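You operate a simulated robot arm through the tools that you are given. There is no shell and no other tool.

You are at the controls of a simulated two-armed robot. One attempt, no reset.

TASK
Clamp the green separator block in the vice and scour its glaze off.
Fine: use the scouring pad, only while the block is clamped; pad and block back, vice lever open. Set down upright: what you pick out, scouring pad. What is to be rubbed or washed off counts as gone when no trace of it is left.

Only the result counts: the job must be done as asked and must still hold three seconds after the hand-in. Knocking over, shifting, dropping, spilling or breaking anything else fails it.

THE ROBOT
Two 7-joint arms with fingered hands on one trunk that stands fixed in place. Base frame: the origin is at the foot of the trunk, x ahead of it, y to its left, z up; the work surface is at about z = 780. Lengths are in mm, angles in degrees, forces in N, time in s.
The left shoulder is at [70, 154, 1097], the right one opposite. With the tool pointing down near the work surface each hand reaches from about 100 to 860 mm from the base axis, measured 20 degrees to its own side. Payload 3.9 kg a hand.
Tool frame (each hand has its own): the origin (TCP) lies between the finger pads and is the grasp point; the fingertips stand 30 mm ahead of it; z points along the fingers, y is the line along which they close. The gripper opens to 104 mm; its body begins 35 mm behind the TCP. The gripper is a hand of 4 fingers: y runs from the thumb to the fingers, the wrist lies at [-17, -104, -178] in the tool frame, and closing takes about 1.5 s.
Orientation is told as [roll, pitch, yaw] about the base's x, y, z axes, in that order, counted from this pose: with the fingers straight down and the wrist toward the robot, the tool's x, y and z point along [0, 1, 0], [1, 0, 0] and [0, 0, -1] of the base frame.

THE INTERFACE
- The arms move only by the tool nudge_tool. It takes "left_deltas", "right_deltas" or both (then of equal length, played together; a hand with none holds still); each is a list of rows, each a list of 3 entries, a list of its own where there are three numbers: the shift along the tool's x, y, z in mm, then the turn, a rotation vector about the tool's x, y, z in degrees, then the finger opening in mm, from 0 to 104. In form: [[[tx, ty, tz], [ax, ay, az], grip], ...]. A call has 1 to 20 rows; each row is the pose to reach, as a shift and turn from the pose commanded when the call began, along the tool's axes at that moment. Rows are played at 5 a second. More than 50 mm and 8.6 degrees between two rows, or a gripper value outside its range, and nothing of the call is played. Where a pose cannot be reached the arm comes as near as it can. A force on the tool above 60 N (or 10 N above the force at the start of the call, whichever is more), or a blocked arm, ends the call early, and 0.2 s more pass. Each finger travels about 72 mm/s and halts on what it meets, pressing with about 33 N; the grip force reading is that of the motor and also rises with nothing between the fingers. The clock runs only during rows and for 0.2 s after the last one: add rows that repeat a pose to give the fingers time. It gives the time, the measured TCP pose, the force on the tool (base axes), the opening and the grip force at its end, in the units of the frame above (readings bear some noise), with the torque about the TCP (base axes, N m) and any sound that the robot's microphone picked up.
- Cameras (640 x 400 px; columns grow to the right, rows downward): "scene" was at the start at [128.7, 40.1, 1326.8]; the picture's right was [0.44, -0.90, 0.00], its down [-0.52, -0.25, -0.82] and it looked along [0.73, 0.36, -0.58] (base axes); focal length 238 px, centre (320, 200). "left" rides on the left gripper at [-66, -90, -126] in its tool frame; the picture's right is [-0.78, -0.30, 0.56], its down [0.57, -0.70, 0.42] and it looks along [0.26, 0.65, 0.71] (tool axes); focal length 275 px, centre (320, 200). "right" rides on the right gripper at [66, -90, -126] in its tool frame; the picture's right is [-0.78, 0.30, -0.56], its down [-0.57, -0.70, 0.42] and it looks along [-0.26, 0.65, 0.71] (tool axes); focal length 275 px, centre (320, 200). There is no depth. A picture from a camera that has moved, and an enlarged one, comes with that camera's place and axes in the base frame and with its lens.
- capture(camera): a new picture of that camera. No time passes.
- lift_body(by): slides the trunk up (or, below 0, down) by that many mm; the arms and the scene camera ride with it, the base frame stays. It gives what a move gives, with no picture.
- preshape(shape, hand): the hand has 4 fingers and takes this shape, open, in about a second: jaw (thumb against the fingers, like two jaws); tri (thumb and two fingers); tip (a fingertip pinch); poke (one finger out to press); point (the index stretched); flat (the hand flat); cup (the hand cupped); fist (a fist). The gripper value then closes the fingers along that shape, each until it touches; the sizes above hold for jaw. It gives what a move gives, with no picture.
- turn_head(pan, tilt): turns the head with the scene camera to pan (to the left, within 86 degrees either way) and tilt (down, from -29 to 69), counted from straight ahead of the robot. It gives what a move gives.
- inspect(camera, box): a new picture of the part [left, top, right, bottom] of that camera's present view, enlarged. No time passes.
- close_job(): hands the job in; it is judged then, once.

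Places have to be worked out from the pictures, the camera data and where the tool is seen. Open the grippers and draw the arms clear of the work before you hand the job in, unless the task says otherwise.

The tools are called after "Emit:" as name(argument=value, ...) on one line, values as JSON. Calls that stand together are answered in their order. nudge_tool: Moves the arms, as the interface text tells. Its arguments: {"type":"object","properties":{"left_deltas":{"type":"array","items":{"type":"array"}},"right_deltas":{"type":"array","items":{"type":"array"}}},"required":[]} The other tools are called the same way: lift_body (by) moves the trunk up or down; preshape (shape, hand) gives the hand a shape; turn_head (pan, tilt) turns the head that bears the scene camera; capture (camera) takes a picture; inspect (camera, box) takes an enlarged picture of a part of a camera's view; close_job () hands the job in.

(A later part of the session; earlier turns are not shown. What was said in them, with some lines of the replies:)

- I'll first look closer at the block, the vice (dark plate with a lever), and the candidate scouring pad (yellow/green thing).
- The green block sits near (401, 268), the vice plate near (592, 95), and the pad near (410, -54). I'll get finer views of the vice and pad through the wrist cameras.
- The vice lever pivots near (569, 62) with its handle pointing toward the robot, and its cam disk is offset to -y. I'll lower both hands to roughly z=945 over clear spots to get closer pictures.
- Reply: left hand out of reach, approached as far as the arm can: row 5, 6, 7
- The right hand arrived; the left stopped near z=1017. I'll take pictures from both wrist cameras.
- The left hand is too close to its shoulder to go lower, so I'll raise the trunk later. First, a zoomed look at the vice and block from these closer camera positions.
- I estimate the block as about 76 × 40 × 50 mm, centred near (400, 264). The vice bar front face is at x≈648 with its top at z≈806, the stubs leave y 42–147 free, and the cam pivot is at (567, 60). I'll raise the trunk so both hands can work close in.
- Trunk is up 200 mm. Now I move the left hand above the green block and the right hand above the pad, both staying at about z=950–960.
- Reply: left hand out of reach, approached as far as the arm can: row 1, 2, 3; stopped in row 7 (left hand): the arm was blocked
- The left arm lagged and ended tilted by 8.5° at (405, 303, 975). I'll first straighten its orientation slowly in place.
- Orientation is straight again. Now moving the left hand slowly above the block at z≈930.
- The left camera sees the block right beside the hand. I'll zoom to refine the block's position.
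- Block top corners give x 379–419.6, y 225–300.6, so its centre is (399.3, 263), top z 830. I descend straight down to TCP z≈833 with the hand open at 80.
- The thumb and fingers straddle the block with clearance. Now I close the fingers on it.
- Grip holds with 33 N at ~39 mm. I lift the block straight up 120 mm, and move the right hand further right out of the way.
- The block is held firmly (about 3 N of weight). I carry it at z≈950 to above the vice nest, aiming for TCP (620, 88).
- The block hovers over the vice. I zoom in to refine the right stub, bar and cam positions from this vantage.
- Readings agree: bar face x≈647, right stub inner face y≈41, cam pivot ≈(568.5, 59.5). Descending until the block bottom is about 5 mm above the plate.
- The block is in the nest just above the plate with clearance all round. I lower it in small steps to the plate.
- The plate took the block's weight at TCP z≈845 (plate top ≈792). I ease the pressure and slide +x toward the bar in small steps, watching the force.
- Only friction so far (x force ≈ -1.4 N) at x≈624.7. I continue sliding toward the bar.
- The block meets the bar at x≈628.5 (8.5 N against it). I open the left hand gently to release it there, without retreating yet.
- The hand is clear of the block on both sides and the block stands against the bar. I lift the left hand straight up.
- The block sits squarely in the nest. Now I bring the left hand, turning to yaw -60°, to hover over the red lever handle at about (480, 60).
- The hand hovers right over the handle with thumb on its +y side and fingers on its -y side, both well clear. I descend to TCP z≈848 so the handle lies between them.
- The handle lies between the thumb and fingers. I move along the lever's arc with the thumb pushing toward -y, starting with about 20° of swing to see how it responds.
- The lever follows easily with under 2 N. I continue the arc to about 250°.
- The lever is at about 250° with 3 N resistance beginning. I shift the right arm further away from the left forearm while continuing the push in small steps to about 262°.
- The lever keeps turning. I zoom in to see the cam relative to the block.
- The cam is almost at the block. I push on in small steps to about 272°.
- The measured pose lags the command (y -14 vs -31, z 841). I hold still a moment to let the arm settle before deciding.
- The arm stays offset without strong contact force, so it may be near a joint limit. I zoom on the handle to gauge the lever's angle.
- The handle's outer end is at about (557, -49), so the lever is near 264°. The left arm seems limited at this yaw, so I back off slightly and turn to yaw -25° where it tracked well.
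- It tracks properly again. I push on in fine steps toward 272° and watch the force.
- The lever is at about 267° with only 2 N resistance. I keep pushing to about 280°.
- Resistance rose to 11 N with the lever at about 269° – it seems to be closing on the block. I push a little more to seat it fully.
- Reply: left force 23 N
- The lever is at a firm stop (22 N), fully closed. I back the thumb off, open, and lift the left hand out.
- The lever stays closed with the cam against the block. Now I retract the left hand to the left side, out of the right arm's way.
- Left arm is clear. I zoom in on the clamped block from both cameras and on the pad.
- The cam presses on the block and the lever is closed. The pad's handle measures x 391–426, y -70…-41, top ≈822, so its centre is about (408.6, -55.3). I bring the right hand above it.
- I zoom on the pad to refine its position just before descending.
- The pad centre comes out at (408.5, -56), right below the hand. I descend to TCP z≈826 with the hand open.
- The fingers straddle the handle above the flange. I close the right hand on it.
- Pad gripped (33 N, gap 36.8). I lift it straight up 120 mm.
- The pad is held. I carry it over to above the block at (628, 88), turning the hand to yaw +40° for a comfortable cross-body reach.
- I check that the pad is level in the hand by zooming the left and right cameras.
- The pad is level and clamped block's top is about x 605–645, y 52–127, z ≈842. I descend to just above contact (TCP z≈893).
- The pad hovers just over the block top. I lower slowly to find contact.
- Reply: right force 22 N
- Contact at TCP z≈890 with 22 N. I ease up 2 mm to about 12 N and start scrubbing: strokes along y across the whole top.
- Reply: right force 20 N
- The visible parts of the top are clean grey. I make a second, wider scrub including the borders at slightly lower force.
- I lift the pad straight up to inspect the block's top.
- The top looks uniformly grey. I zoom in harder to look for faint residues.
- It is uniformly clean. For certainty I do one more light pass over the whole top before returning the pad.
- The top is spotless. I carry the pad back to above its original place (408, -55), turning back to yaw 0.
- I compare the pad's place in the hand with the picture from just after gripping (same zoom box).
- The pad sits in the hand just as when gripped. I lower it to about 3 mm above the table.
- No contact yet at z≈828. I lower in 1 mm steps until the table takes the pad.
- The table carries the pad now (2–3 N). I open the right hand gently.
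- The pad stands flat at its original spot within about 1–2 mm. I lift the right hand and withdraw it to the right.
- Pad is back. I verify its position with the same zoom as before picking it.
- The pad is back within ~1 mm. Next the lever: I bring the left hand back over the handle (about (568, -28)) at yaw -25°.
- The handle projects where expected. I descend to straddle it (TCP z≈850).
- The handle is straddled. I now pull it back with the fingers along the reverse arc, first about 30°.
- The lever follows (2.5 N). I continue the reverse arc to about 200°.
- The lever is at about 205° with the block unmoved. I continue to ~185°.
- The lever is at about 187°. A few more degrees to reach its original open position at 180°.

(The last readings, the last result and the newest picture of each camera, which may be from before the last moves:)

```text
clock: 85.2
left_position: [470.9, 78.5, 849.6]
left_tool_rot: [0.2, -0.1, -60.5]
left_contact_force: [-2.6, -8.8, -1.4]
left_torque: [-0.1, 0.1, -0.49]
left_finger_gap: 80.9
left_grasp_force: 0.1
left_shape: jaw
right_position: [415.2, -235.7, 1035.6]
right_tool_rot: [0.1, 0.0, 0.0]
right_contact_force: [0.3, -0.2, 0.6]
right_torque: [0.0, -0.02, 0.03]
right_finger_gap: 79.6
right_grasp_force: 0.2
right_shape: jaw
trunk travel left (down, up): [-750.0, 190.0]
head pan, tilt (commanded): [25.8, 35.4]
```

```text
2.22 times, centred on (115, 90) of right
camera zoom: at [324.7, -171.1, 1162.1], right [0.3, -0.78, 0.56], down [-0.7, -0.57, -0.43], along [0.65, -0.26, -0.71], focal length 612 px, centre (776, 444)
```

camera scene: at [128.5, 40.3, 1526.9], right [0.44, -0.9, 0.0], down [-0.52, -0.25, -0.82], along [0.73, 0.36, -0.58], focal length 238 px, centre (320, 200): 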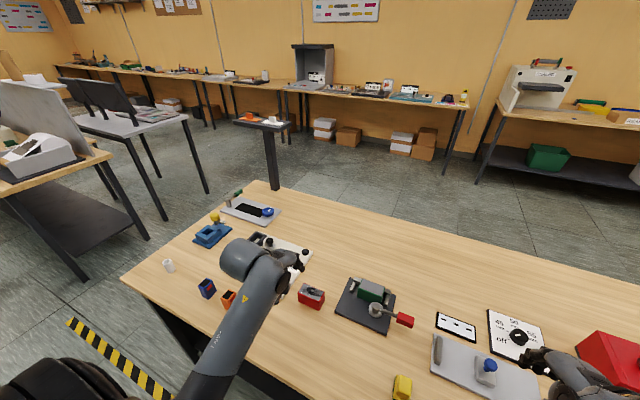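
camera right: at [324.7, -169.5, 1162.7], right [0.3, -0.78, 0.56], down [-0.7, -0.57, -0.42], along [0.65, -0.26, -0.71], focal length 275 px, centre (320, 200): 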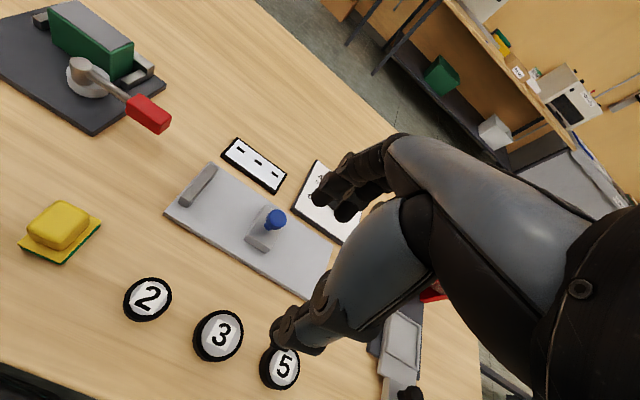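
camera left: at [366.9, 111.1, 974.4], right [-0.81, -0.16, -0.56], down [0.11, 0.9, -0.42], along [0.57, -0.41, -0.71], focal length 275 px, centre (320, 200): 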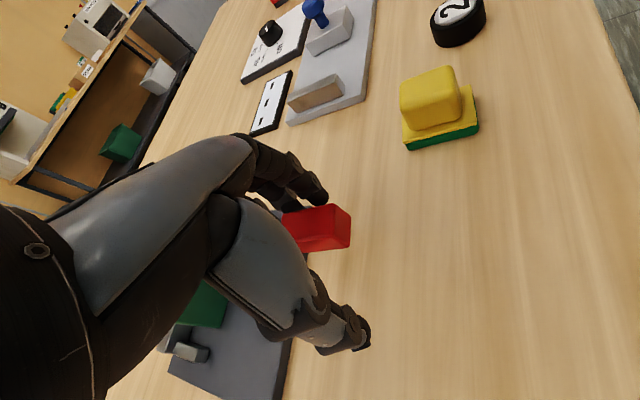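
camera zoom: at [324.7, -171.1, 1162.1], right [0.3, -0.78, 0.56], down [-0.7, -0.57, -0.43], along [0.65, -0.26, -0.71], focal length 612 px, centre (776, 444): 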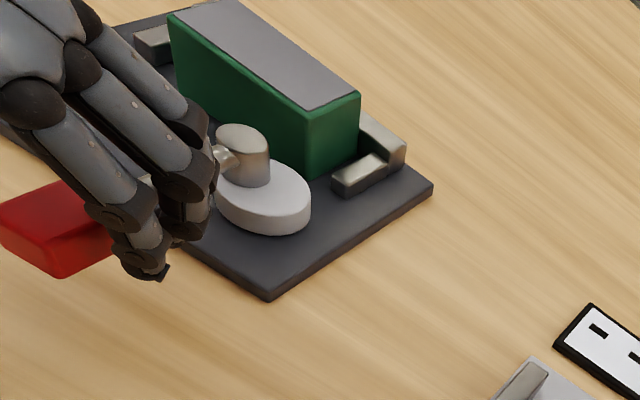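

The lever is within about 2° of its original position. One more small push.

Emit:
nudge_tool(left_deltas=[[[1, -2.5, 0], [0, 0, 0.5], 80], [[2, -5, 0], [0, 0, 1], 80], [[2, -5, 0], [0, 0, 1], 80]])

Emit:
inspect(camera="right", box=[0, 0, 230, 180])

```text
clock: 86.0
left_position: [468.6, 83.5, 850.8]
left_tool_rot: [0.2, -0.2, -61.5]
left_contact_force: [-4.0, -15.7, -3.6]
left_torque: [-0.16, 0.27, -0.89]
left_finger_gap: 82.4
left_grasp_force: 0.2
left_shape: jaw
right_position: [415.8, -236.9, 1037.0]
right_tool_rot: [0.2, 0.0, 0.1]
right_contact_force: [0.8, -0.5, -0.2]
right_torque: [0.0, 0.01, 0.0]
right_finger_gap: 79.4
right_grasp_force: 0.2
right_shape: jaw
trunk travel left (down, up): [-750.0, 190.0]
head pan, tilt (commanded): [25.8, 35.4]
```

```text
2.22 times, centred on (115, 90) of right
camera zoom: at [324.9, -171.9, 1161.9], right [0.3, -0.78, 0.55], down [-0.7, -0.57, -0.43], along [0.65, -0.26, -0.71], focal length 612 px, centre (776, 444)
```

zoom: 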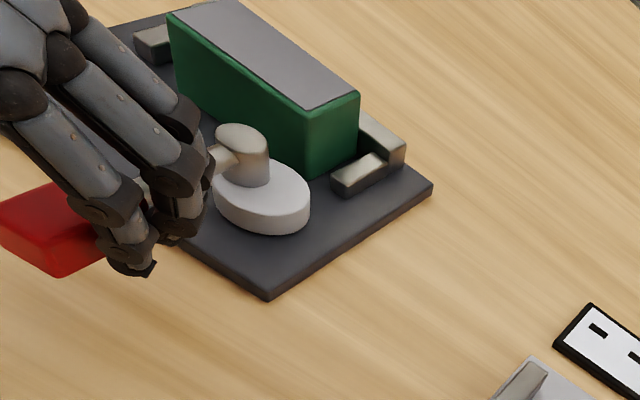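

The lever rests against its open stop (15 N with no more motion). I back the fingers off and lift the left hand out.

Emit:
nudge_tool(left_deltas=[[[-1, 6, 0], [0, 0, 0], 88], [[-2, 14, 0], [0, 0, 0], 100], [[-2, 18, 0], [0, 0, 0], 100], [[-2, 18, -15], [0, 0, 0], 100], [[-2, 18, -45], [0, 0, 0], 100], [[-2, 18, -75], [0, 0, 0], 100], [[-2, 18, -105], [0, 0, 0], 100], [[-2, 18, -105], [0, 0, 0], 100]])

Emit:
capture(camera="left")

Emit:
inspect(camera="right", box=[0, 0, 230, 180])

```text
clock: 87.8
left_position: [475.7, 71.1, 954.0]
left_tool_rot: [0.2, -0.2, -61.4]
left_contact_force: [-1.0, -0.8, -1.0]
left_torque: [-0.02, 0.01, 0.01]
left_finger_gap: 100.0
left_grasp_force: 0.1
left_shape: jaw
right_position: [416.9, -234.7, 1036.9]
right_tool_rot: [0.0, 0.0, 0.0]
right_contact_force: [0.2, -0.1, 0.6]
right_torque: [0.02, -0.02, 0.01]
right_finger_gap: 79.7
right_grasp_force: 0.0
right_shape: jaw
trunk travel left (down, up): [-750.0, 190.0]
head pan, tilt (commanded): [25.8, 35.4]
```

```text
taken
camera left: at [375.2, 117.2, 1078.7], right [-0.82, -0.11, -0.56], down [0.17, 0.89, -0.42], along [0.55, -0.44, -0.71], focal length 275 px, centre (320, 200)
```

left: 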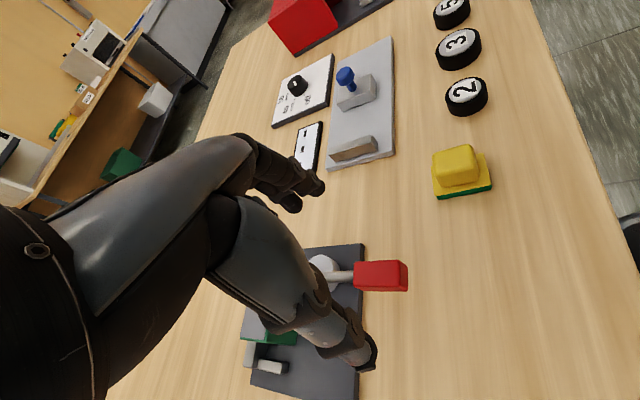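

```text
2.22 times, centred on (115, 90) of right
camera zoom: at [324.9, -169.8, 1162.3], right [0.3, -0.78, 0.56], down [-0.7, -0.57, -0.42], along [0.65, -0.26, -0.71], focal length 612 px, centre (776, 444)
```

zoom: 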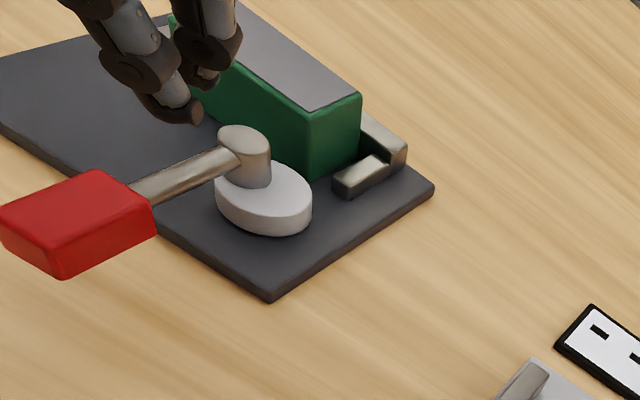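

The lever is fully open as at the start and the block hasn't moved. I bring the left hand back over the block at yaw 0.

Emit:
nudge_tool(left_deltas=[[[14, 6, 0], [0, 0, -6.1], 96], [[28, 11, 0], [0, 0, -12.3], 92], [[42, 17, 0], [0, 0, -18.4], 88], [[56, 23, 0], [0, 0, -24.6], 84], [[70, 28, 0], [0, 0, -30.7], 80], [[85, 34, 2], [0, 0, -36.9], 76], [[99, 40, 4], [0, 0, -43], 72], [[113, 45, 6], [0, 0, -49.2], 70], [[127, 51, 8], [0, 0, -55.3], 70], [[141.1, 56.7, 10], [0, 0, -61.5], 70], [[141.1, 56.7, 10], [0, 0, -61.5], 70], [[141.1, 56.7, 10], [0, 0, -61.5], 70]])

Emit:
capture(camera="left")

Emit:
inspect(camera="left", box=[310, 210, 490, 370])

```text
clock: 90.4
left_position: [625.8, 87.5, 947.3]
left_tool_rot: [-0.1, -0.2, 0.0]
left_contact_force: [0.0, 0.4, 0.1]
left_torque: [0.02, 0.02, 0.0]
left_finger_gap: 70.3
left_grasp_force: 0.1
left_shape: jaw
right_position: [415.5, -235.3, 1036.8]
right_tool_rot: [-0.1, 0.1, 0.0]
right_contact_force: [1.7, 0.3, 0.2]
right_torque: [-0.02, 0.0, -0.02]
right_finger_gap: 79.5
right_grasp_force: 0.1
right_shape: jaw
trunk travel left (down, up): [-750.0, 190.0]
head pan, tilt (commanded): [25.8, 35.4]
```

```text
taken
camera left: at [536.0, 19.9, 1070.9], right [-0.29, -0.78, -0.56], down [-0.7, 0.57, -0.43], along [0.65, 0.26, -0.71], focal length 275 px, centre (320, 200)
```

left: 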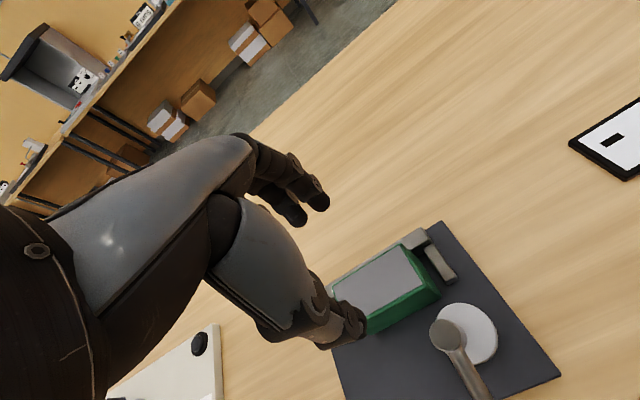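

```text
2.50 times, centred on (400, 290) of left
camera zoom: at [536.0, 19.9, 1070.9], right [-0.29, -0.78, -0.56], down [-0.7, 0.57, -0.43], along [0.65, 0.26, -0.71], focal length 688 px, centre (120, -25)
```

zoom: 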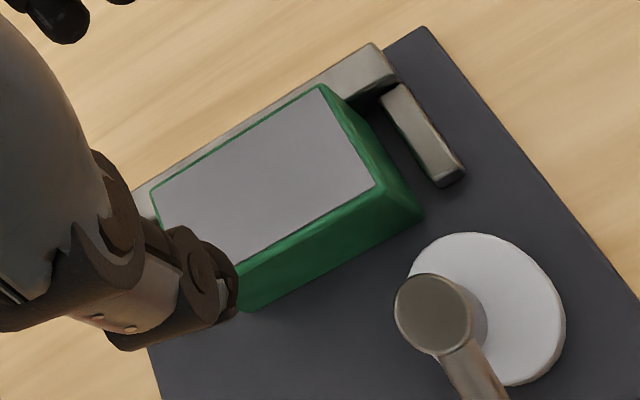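

The block's centre reads about (625, 89). I descend around it to TCP z≈846, hand open at 70.

Emit:
nudge_tool(left_deltas=[[[1, 0, 25], [0, 0, 0], 70], [[1, 0, 50], [0, 0, 0], 70], [[1, 0, 75], [0, 0, 0], 70], [[1, 0, 93], [0, 0, 0], 70], [[1, 0, 100], [0, 0, 0], 70], [[1, 0, 100], [0, 0, 0], 70]])

Emit:
inspect(camera="left", box=[280, 150, 480, 360])

Emit:
inspect(camera="right", box=[0, 0, 230, 180])

```text
clock: 91.8
left_position: [626.5, 88.7, 845.7]
left_tool_rot: [-0.2, -0.3, 0.0]
left_contact_force: [-0.4, 0.2, 0.3]
left_torque: [-0.03, 0.02, 0.01]
left_finger_gap: 70.4
left_grasp_force: 0.0
left_shape: jaw
right_position: [416.2, -234.3, 1036.6]
right_tool_rot: [0.0, 0.0, 0.0]
right_contact_force: [0.3, -0.4, -0.3]
right_torque: [0.01, -0.01, -0.06]
right_finger_gap: 79.7
right_grasp_force: 0.1
right_shape: jaw
trunk travel left (down, up): [-750.0, 190.0]
head pan, tilt (commanded): [25.8, 35.4]
```

```text
1.90 times, centred on (380, 255) of left
camera zoom: at [537.1, 20.8, 970.2], right [-0.29, -0.78, -0.56], down [-0.7, 0.57, -0.43], along [0.65, 0.26, -0.71], focal length 524 px, centre (206, 95)
```

zoom: 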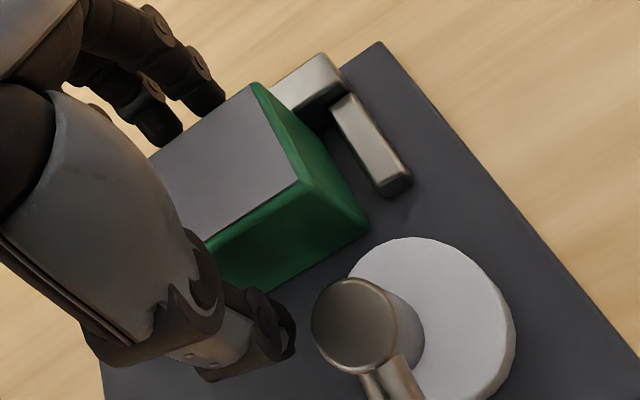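

```text
2.22 times, centred on (115, 90) of right
camera zoom: at [324.9, -169.7, 1162.3], right [0.3, -0.78, 0.56], down [-0.7, -0.57, -0.42], along [0.65, -0.26, -0.71], focal length 612 px, centre (776, 444)
```

zoom: 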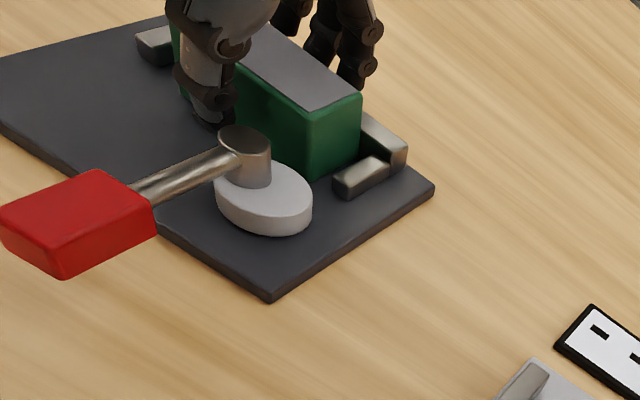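

The hand straddles the block properly. I close the fingers on it.

Emit:
nudge_tool(left_deltas=[[[0, 0, 0], [0, 0, 0], 60], [[0, 0, 0], [0, 0, 0], 50], [[0, 0, 0], [0, 0, 0], 42], [[0, 0, 0], [0, 0, 0], 34], [[0, 0, 0], [0, 0, 0], 28], [[0, 0, 0], [0, 0, 0], 28], [[0, 0, 0], [0, 0, 0], 28]])

Emit:
inspect(camera="left", box=[220, 120, 440, 360])

```text
clock: 93.4
left_position: [625.7, 88.0, 845.8]
left_tool_rot: [0.0, -0.2, 0.0]
left_contact_force: [-1.5, -0.1, -0.8]
left_torque: [-0.04, 0.03, -0.04]
left_finger_gap: 38.1
left_grasp_force: 33.4
left_shape: jaw
right_position: [416.6, -236.3, 1035.9]
right_tool_rot: [0.0, -0.1, 0.0]
right_contact_force: [0.4, 0.9, 0.6]
right_torque: [0.03, 0.01, -0.07]
right_finger_gap: 79.8
right_grasp_force: 0.0
right_shape: jaw
trunk travel left (down, up): [-750.0, 190.0]
head pan, tilt (commanded): [25.8, 35.4]
```

```text
1.67 times, centred on (330, 240) of left
camera zoom: at [537.0, 20.8, 970.2], right [-0.29, -0.78, -0.56], down [-0.7, 0.57, -0.43], along [0.65, 0.26, -0.71], focal length 459 px, centre (303, 133)
```

zoom: 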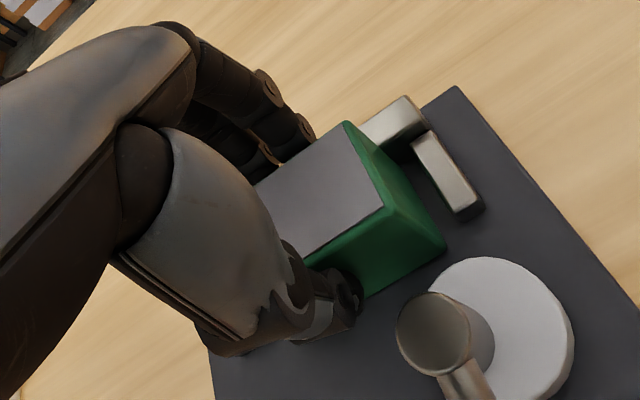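

Same in-hand position as the first grip (gap 38, 33 N). I lift the block out of the nest and carry it back above its original place.

Emit:
nudge_tool(left_deltas=[[[0, 0, -8], [0, 0, 0], 28], [[0, 0, -25], [0, 0, 0], 28], [[0, 0, -45], [0, 0, 0], 28], [[0, 0, -60], [0, 0, 0], 28], [[12, -16, -65], [0, 0, 0], 28], [[35, -46, -70], [0, 0, 0], 28], [[60, -78, -78], [0, 0, 0], 28], [[85, -110, -85], [0, 0, 0], 28], [[110, -142, -90], [0, 0, 0], 28], [[135, -174, -90], [0, 0, 0], 28], [[157, -203, -90], [0, 0, 0], 28], [[175.1, -225.8, -90], [0, 0, 0], 28], [[175.1, -225.8, -90], [0, 0, 0], 28], [[175.1, -225.8, -90], [0, 0, 0], 28]])

Emit:
capture(camera="left")

Emit:
capture(camera="scene")

```text
clock: 96.4
left_position: [399.2, 263.3, 935.2]
left_tool_rot: [0.0, -0.2, 0.0]
left_contact_force: [0.7, 0.0, -1.6]
left_torque: [-0.01, -0.01, -0.01]
left_finger_gap: 37.6
left_grasp_force: 33.5
left_shape: jaw
right_position: [414.9, -236.1, 1036.6]
right_tool_rot: [0.0, 0.0, 0.0]
right_contact_force: [-0.3, 0.5, 0.6]
right_torque: [-0.01, -0.01, -0.06]
right_finger_gap: 79.8
right_grasp_force: 0.1
right_shape: jaw
trunk travel left (down, up): [-750.0, 190.0]
head pan, tilt (commanded): [25.8, 35.4]
```

```text
taken
camera left: at [309.7, 197.2, 1058.7], right [-0.29, -0.78, -0.56], down [-0.7, 0.57, -0.43], along [0.65, 0.26, -0.71], focal length 275 px, centre (320, 200)
```

left: 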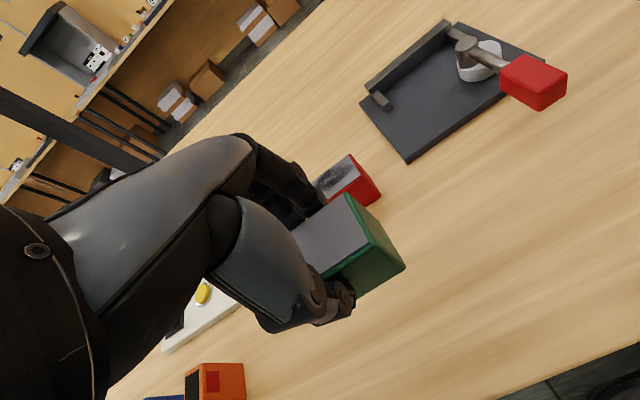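

```text
taken
camera scene: at [128.8, 39.9, 1526.9], right [0.44, -0.9, 0.0], down [-0.52, -0.25, -0.82], along [0.73, 0.35, -0.58], focal length 238 px, centre (320, 200)
```

scene: 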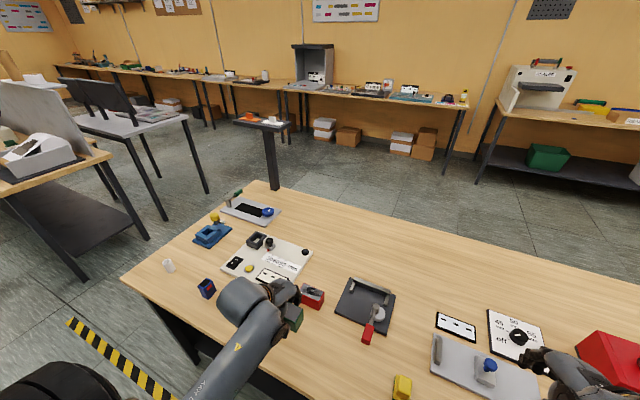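

The block is over its original spot; the vice is empty with lever open. I lower it to about 4 mm above the table.

Emit:
nudge_tool(left_deltas=[[[0, 0.3, 25], [0, 0, 0], 28], [[0, 0.5, 50], [0, 0, 0], 28], [[0, 0.5, 75], [0, 0, 0], 28], [[0, 0.5, 91], [0, 0, 0], 28], [[0, 0.5, 97], [0, 0, 0], 28], [[0, 0.5, 97], [0, 0, 0], 28]])

Emit:
inspect(camera="left", box=[220, 120, 440, 360])

```text
clock: 97.8
left_position: [401.6, 264.1, 836.5]
left_tool_rot: [-0.1, -0.2, 0.0]
left_contact_force: [0.7, 0.7, -2.4]
left_torque: [-0.02, 0.02, -0.02]
left_finger_gap: 37.6
left_grasp_force: 32.8
left_shape: jaw
right_position: [416.1, -235.4, 1037.1]
right_tool_rot: [-0.1, 0.0, 0.0]
right_contact_force: [-0.5, 0.9, 0.7]
right_torque: [0.02, 0.04, 0.01]
right_finger_gap: 79.8
right_grasp_force: 0.0
right_shape: jaw
trunk travel left (down, up): [-750.0, 190.0]
head pan, tilt (commanded): [25.8, 35.4]
```

```text
1.67 times, centred on (330, 240) of left
camera zoom: at [312.2, 196.5, 961.3], right [-0.29, -0.78, -0.56], down [-0.7, 0.57, -0.43], along [0.65, 0.26, -0.71], focal length 459 px, centre (303, 133)
```

zoom: 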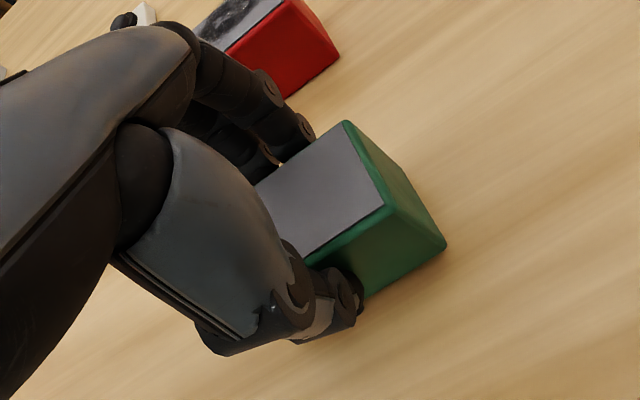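

Not yet touching. I lower in 1 mm steps until the table takes its weight.

Emit:
nudge_tool(left_deltas=[[[0, 0, 1], [0, 0, 0], 28], [[0, 0, 2], [0, 0, 0], 28], [[0, 0, 3], [0, 0, 0], 28], [[0, 0, 3], [0, 0, 0], 28]])

```text
clock: 98.8
left_position: [401.3, 262.8, 834.9]
left_tool_rot: [-0.1, -0.3, 0.1]
left_contact_force: [0.0, 0.6, -2.3]
left_torque: [-0.02, 0.01, -0.03]
left_finger_gap: 37.9
left_grasp_force: 33.1
left_shape: jaw
right_position: [415.8, -234.3, 1037.0]
right_tool_rot: [-0.1, 0.0, -0.1]
right_contact_force: [0.3, 0.3, 0.3]
right_torque: [0.05, 0.0, -0.01]
right_finger_gap: 79.8
right_grasp_force: 0.0
right_shape: jaw
trunk travel left (down, up): [-750.0, 190.0]
head pan, tilt (commanded): [25.8, 35.4]
```

Still only its weight on the hand (-2.3 N). I go down a little further.

Emit:
nudge_tool(left_deltas=[[[0, 0, 1], [0, 0, 0], 28], [[0, 0, 2], [0, 0, 0], 28], [[0, 0, 2], [0, 0, 0], 28]])

```text
clock: 99.6
left_position: [402.4, 264.4, 834.4]
left_tool_rot: [-0.1, -0.2, -0.1]
left_contact_force: [1.9, 1.5, 3.7]
left_torque: [0.06, -0.04, 0.0]
left_finger_gap: 37.7
left_grasp_force: 33.3
left_shape: jaw
right_position: [416.0, -233.9, 1038.3]
right_tool_rot: [-0.1, 0.0, 0.0]
right_contact_force: [-0.2, 0.2, 0.3]
right_torque: [0.02, 0.05, -0.02]
right_finger_gap: 79.7
right_grasp_force: 0.0
right_shape: jaw
trunk travel left (down, up): [-750.0, 190.0]
head pan, tilt (commanded): [25.8, 35.4]
```

The table now bears the block (+3.7 N). I open the left hand gently.

Emit:
nudge_tool(left_deltas=[[[0, 0, -0.5], [0, 0, 0], 38], [[0, 0, -0.5], [0, 0, 0], 44], [[0, 0, -0.5], [0, 0, 0], 54], [[0, 0, -0.5], [0, 0, 0], 66], [[0, 0, -0.5], [0, 0, 0], 78], [[0, 0, -0.5], [0, 0, 0], 80]])

Emit:
inspect(camera="left", box=[220, 120, 440, 360])

```text
clock: 101.0
left_position: [401.5, 263.8, 834.8]
left_tool_rot: [-0.2, -0.2, 0.0]
left_contact_force: [-0.1, 0.1, 0.0]
left_torque: [0.02, 0.03, 0.02]
left_finger_gap: 79.9
left_grasp_force: 0.1
left_shape: jaw
right_position: [415.3, -236.0, 1036.7]
right_tool_rot: [0.0, 0.0, 0.0]
right_contact_force: [0.6, 0.3, -0.1]
right_torque: [0.0, 0.0, 0.03]
right_finger_gap: 79.8
right_grasp_force: 0.1
right_shape: jaw
trunk travel left (down, up): [-750.0, 190.0]
head pan, tilt (commanded): [25.8, 35.4]
```

```text
1.67 times, centred on (330, 240) of left
camera zoom: at [311.4, 196.3, 958.1], right [-0.29, -0.78, -0.56], down [-0.7, 0.57, -0.43], along [0.65, 0.26, -0.71], focal length 459 px, centre (303, 133)
```

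zoom: 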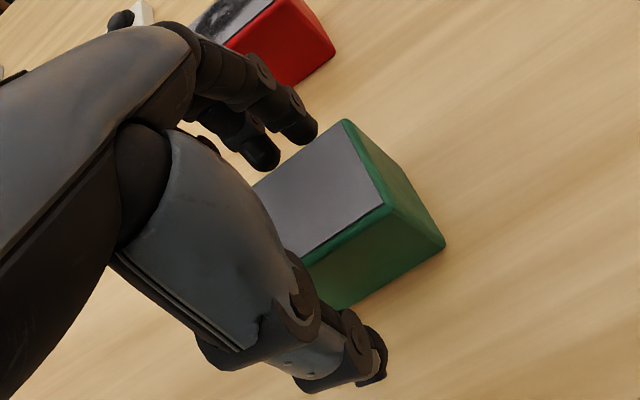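

The block stands upright on its spot. I lift the hand straight up.

Emit:
nudge_tool(left_deltas=[[[0, 0, -10], [0, 0, 0], 80], [[0, 0, -35], [0, 0, 0], 84], [[0, 0, -65], [0, 0, 0], 90], [[0, 0, -96], [0, 0, 0], 90], [[0, 0, -96], [0, 0, 0], 90]])

Emit:
inspect(camera="left", box=[250, 160, 470, 360])

```text
clock: 102.2
left_position: [400.9, 266.0, 928.8]
left_tool_rot: [-0.1, -0.3, 0.0]
left_contact_force: [0.2, 0.2, -0.1]
left_torque: [0.02, 0.01, 0.01]
left_finger_gap: 89.9
left_grasp_force: 0.1
left_shape: jaw
right_position: [416.1, -234.7, 1036.6]
right_tool_rot: [0.0, 0.0, -0.1]
right_contact_force: [0.0, 0.6, 0.4]
right_torque: [0.02, -0.02, 0.03]
right_finger_gap: 79.6
right_grasp_force: 0.0
right_shape: jaw
trunk travel left (down, up): [-750.0, 190.0]
head pan, tilt (commanded): [25.8, 35.4]
```

```text
2.00 times, centred on (360, 260) of left
camera zoom: at [311.6, 198.2, 1052.7], right [-0.29, -0.78, -0.56], down [-0.7, 0.57, -0.43], along [0.65, 0.26, -0.71], focal length 551 px, centre (240, 80)
```

zoom: 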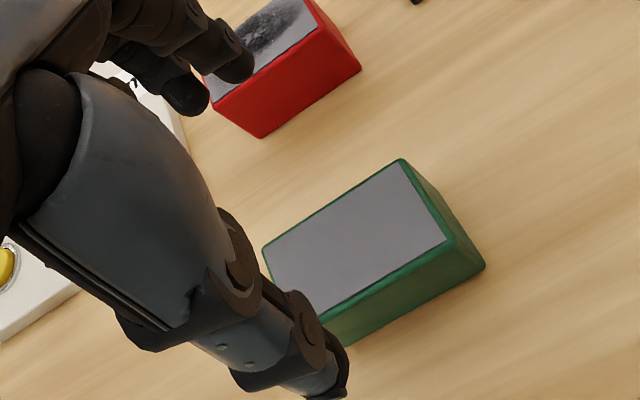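

The block is back within about 1.5 mm of its original position, upright and clean. I retract both arms up and outward.

Emit:
nudge_tool(left_deltas=[[[8, 0, -20], [0, 0, 0], 100], [[20, 0, -45], [0, 0, 0], 100], [[35, 0, -75], [0, 0, 0], 100], [[50, 0, -105], [0, 0, 0], 100], [[65, 0, -135], [0, 0, 0], 100], [[85, 0, -165], [0, 0, 0], 100], [[100, 0, -190], [0, 0, 0], 100], [[100, 0, -190], [0, 0, 0], 100]], right_deltas=[[[0, 0, -10], [0, 0, 0], 90], [[0, 0, -20], [0, 0, 0], 100], [[0, 0, -30], [0, 0, 0], 100], [[0, 0, -40], [0, 0, 0], 100], [[0, 0, -50], [0, 0, 0], 100], [[0, 0, -60], [0, 0, 0], 100], [[0, 0, -60], [0, 0, 0], 100], [[0, 0, -60], [0, 0, 0], 100]])

Emit:
capture(camera="scene")

Emit:
capture(camera="left")

Emit:
capture(camera="right")

```text
clock: 103.5
left_position: [393.8, 353.8, 1074.6]
left_tool_rot: [2.5, 0.9, 0.6]
left_contact_force: [-0.1, 0.1, -0.3]
left_torque: [0.0, 0.02, 0.02]
left_finger_gap: 99.8
left_grasp_force: 0.0
left_shape: jaw
right_position: [411.9, -267.9, 1088.7]
right_tool_rot: [-9.6, 1.0, -0.5]
right_contact_force: [0.5, 0.3, -0.2]
right_torque: [-0.01, 0.02, 0.01]
right_finger_gap: 99.8
right_grasp_force: 0.1
right_shape: jaw
trunk travel left (down, up): [-750.0, 190.0]
head pan, tilt (commanded): [25.8, 35.4]
stopped in row 6 (right hand): the arm was blocked; the commanded pose is now the measured one
```

```text
taken
camera scene: at [128.3, 43.7, 1526.8], right [0.44, -0.9, 0.0], down [-0.52, -0.26, -0.81], along [0.73, 0.35, -0.58], focal length 238 px, centre (320, 200)
```

scene: 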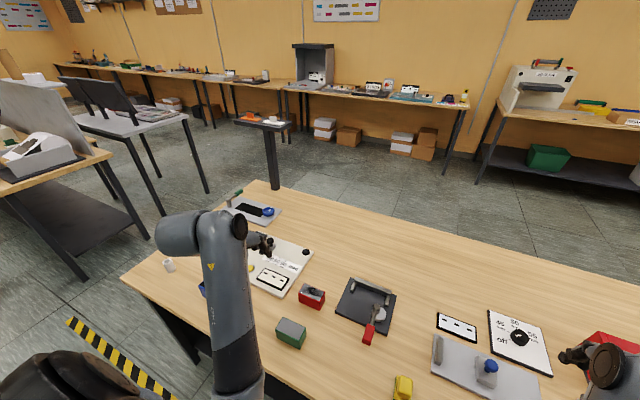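

```text
taken
camera left: at [306.9, 280.5, 1196.9], right [-0.3, -0.75, -0.58], down [-0.71, 0.58, -0.39], along [0.63, 0.3, -0.71], focal length 275 px, centre (320, 200)
```

left: 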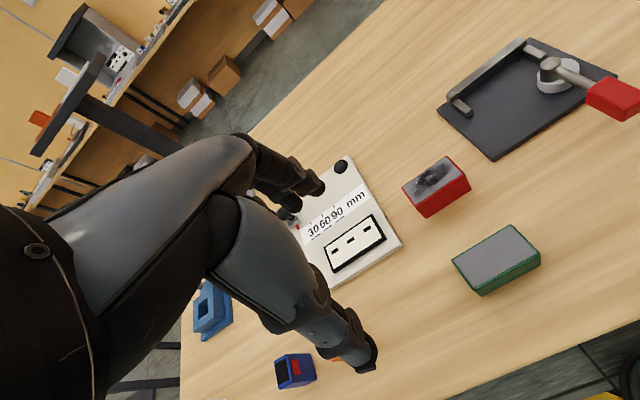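

```text
taken
camera right: at [324.5, -182.6, 1204.6], right [0.3, -0.67, 0.67], down [-0.71, -0.63, -0.31], along [0.64, -0.38, -0.67], focal length 275 px, centre (320, 200)
```

right: 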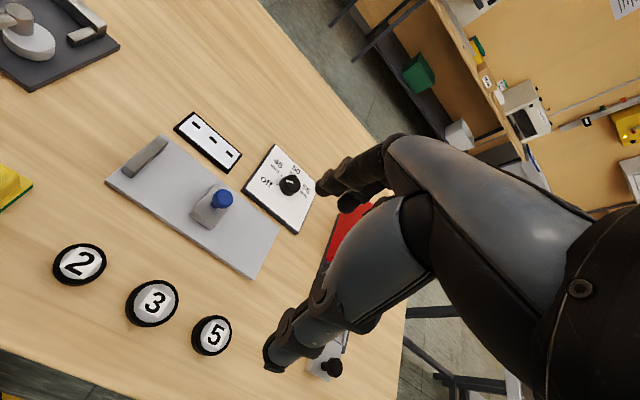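

Both hands are open and high above the work. I hold a moment and inspect the final layout in detail.

Emit:
nudge_tool(left_deltas=[[[0, 0, 0], [0, 0, 0], 100], [[0, 0, 0], [0, 0, 0], 100], [[0, 0, 0], [0, 0, 0], 100]])

Emit:
inspect(camera="scene", box=[250, 265, 430, 400])

Emit:
inspect(camera="left", box=[390, 20, 640, 310])

Emit:
inspect(camera="scene", box=[140, 170, 340, 310])

```text
clock: 104.3
left_position: [394.4, 351.2, 1074.4]
left_tool_rot: [2.6, 1.0, 0.5]
left_contact_force: [-0.7, -0.2, -0.1]
left_torque: [0.0, 0.01, -0.02]
left_finger_gap: 99.9
left_grasp_force: 0.1
left_shape: jaw
right_position: [412.9, -273.1, 1088.7]
right_tool_rot: [-9.2, 0.9, -0.4]
right_contact_force: [0.1, -0.4, 0.4]
right_torque: [0.02, 0.02, -0.03]
right_finger_gap: 99.8
right_grasp_force: 0.1
right_shape: jaw
trunk travel left (down, up): [-750.0, 190.0]
head pan, tilt (commanded): [25.8, 35.4]
```

```text
2.96 times, centred on (340, 332) of scene
camera zoom: at [128.7, 38.8, 1526.9], right [0.44, -0.9, 0.0], down [-0.52, -0.25, -0.82], along [0.73, 0.36, -0.58], focal length 706 px, centre (261, -193)
```

zoom: 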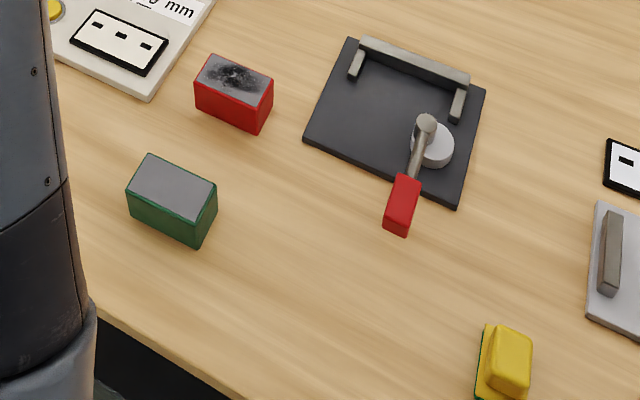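

```text
1.38 times, centred on (515, 165) of left
camera zoom: at [307.3, 276.6, 1197.7], right [-0.3, -0.75, -0.59], down [-0.71, 0.58, -0.39], along [0.63, 0.3, -0.71], focal length 380 px, centre (51, 248)
```

zoom: 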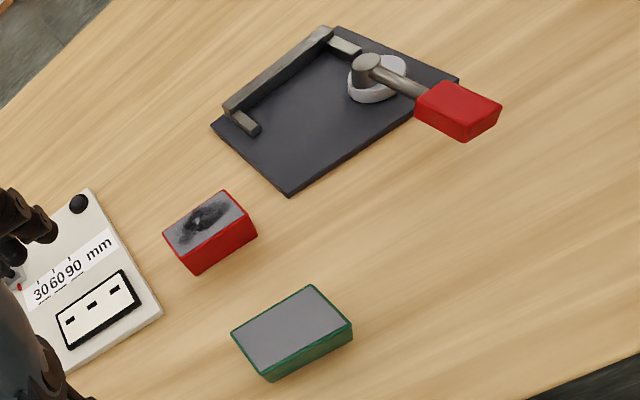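

```text
2.86 times, centred on (240, 240) of scene
camera zoom: at [128.7, 38.8, 1526.9], right [0.44, -0.9, 0.0], down [-0.52, -0.25, -0.82], along [0.73, 0.36, -0.58], focal length 681 px, centre (549, 86)
```

zoom: 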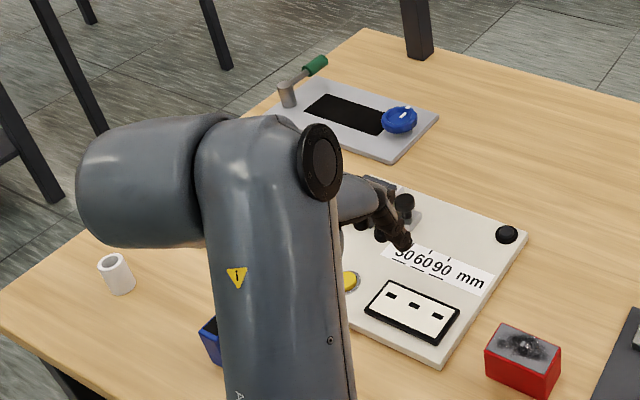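

Everything is in order. The block is clean, upright and back in place, the pad is back and flat, the vice is empty with its lever open, nothing else has moved, and both hands are open and clear. I hand the job in.

Emit:
close_job()

```text
The job is handed in.
```

The green block was clamped in the vice and its glaze scoured off. In the close-up pictures its top is an even grey with no trace left. I have handed the job in, and no verdict came back.

- **Scouring:** I used the pad only while the lever was closed on the block: three passes over the whole top.
- **Block:** it stands upright within about 1.5 mm of where it was.
- **Pad:** it lies flat within about 1–2 mm of its original spot.
- **Vice:** it is empty, with the lever back against its open stop.
- **Rest of the bench:** nothing else looks moved in the final pictures; the raised left arm hid part of the left side.
- **Arms:** both hands are open and well above the table. The right arm's last upward move stopped early because it was blocked, but it had already cleared the work.
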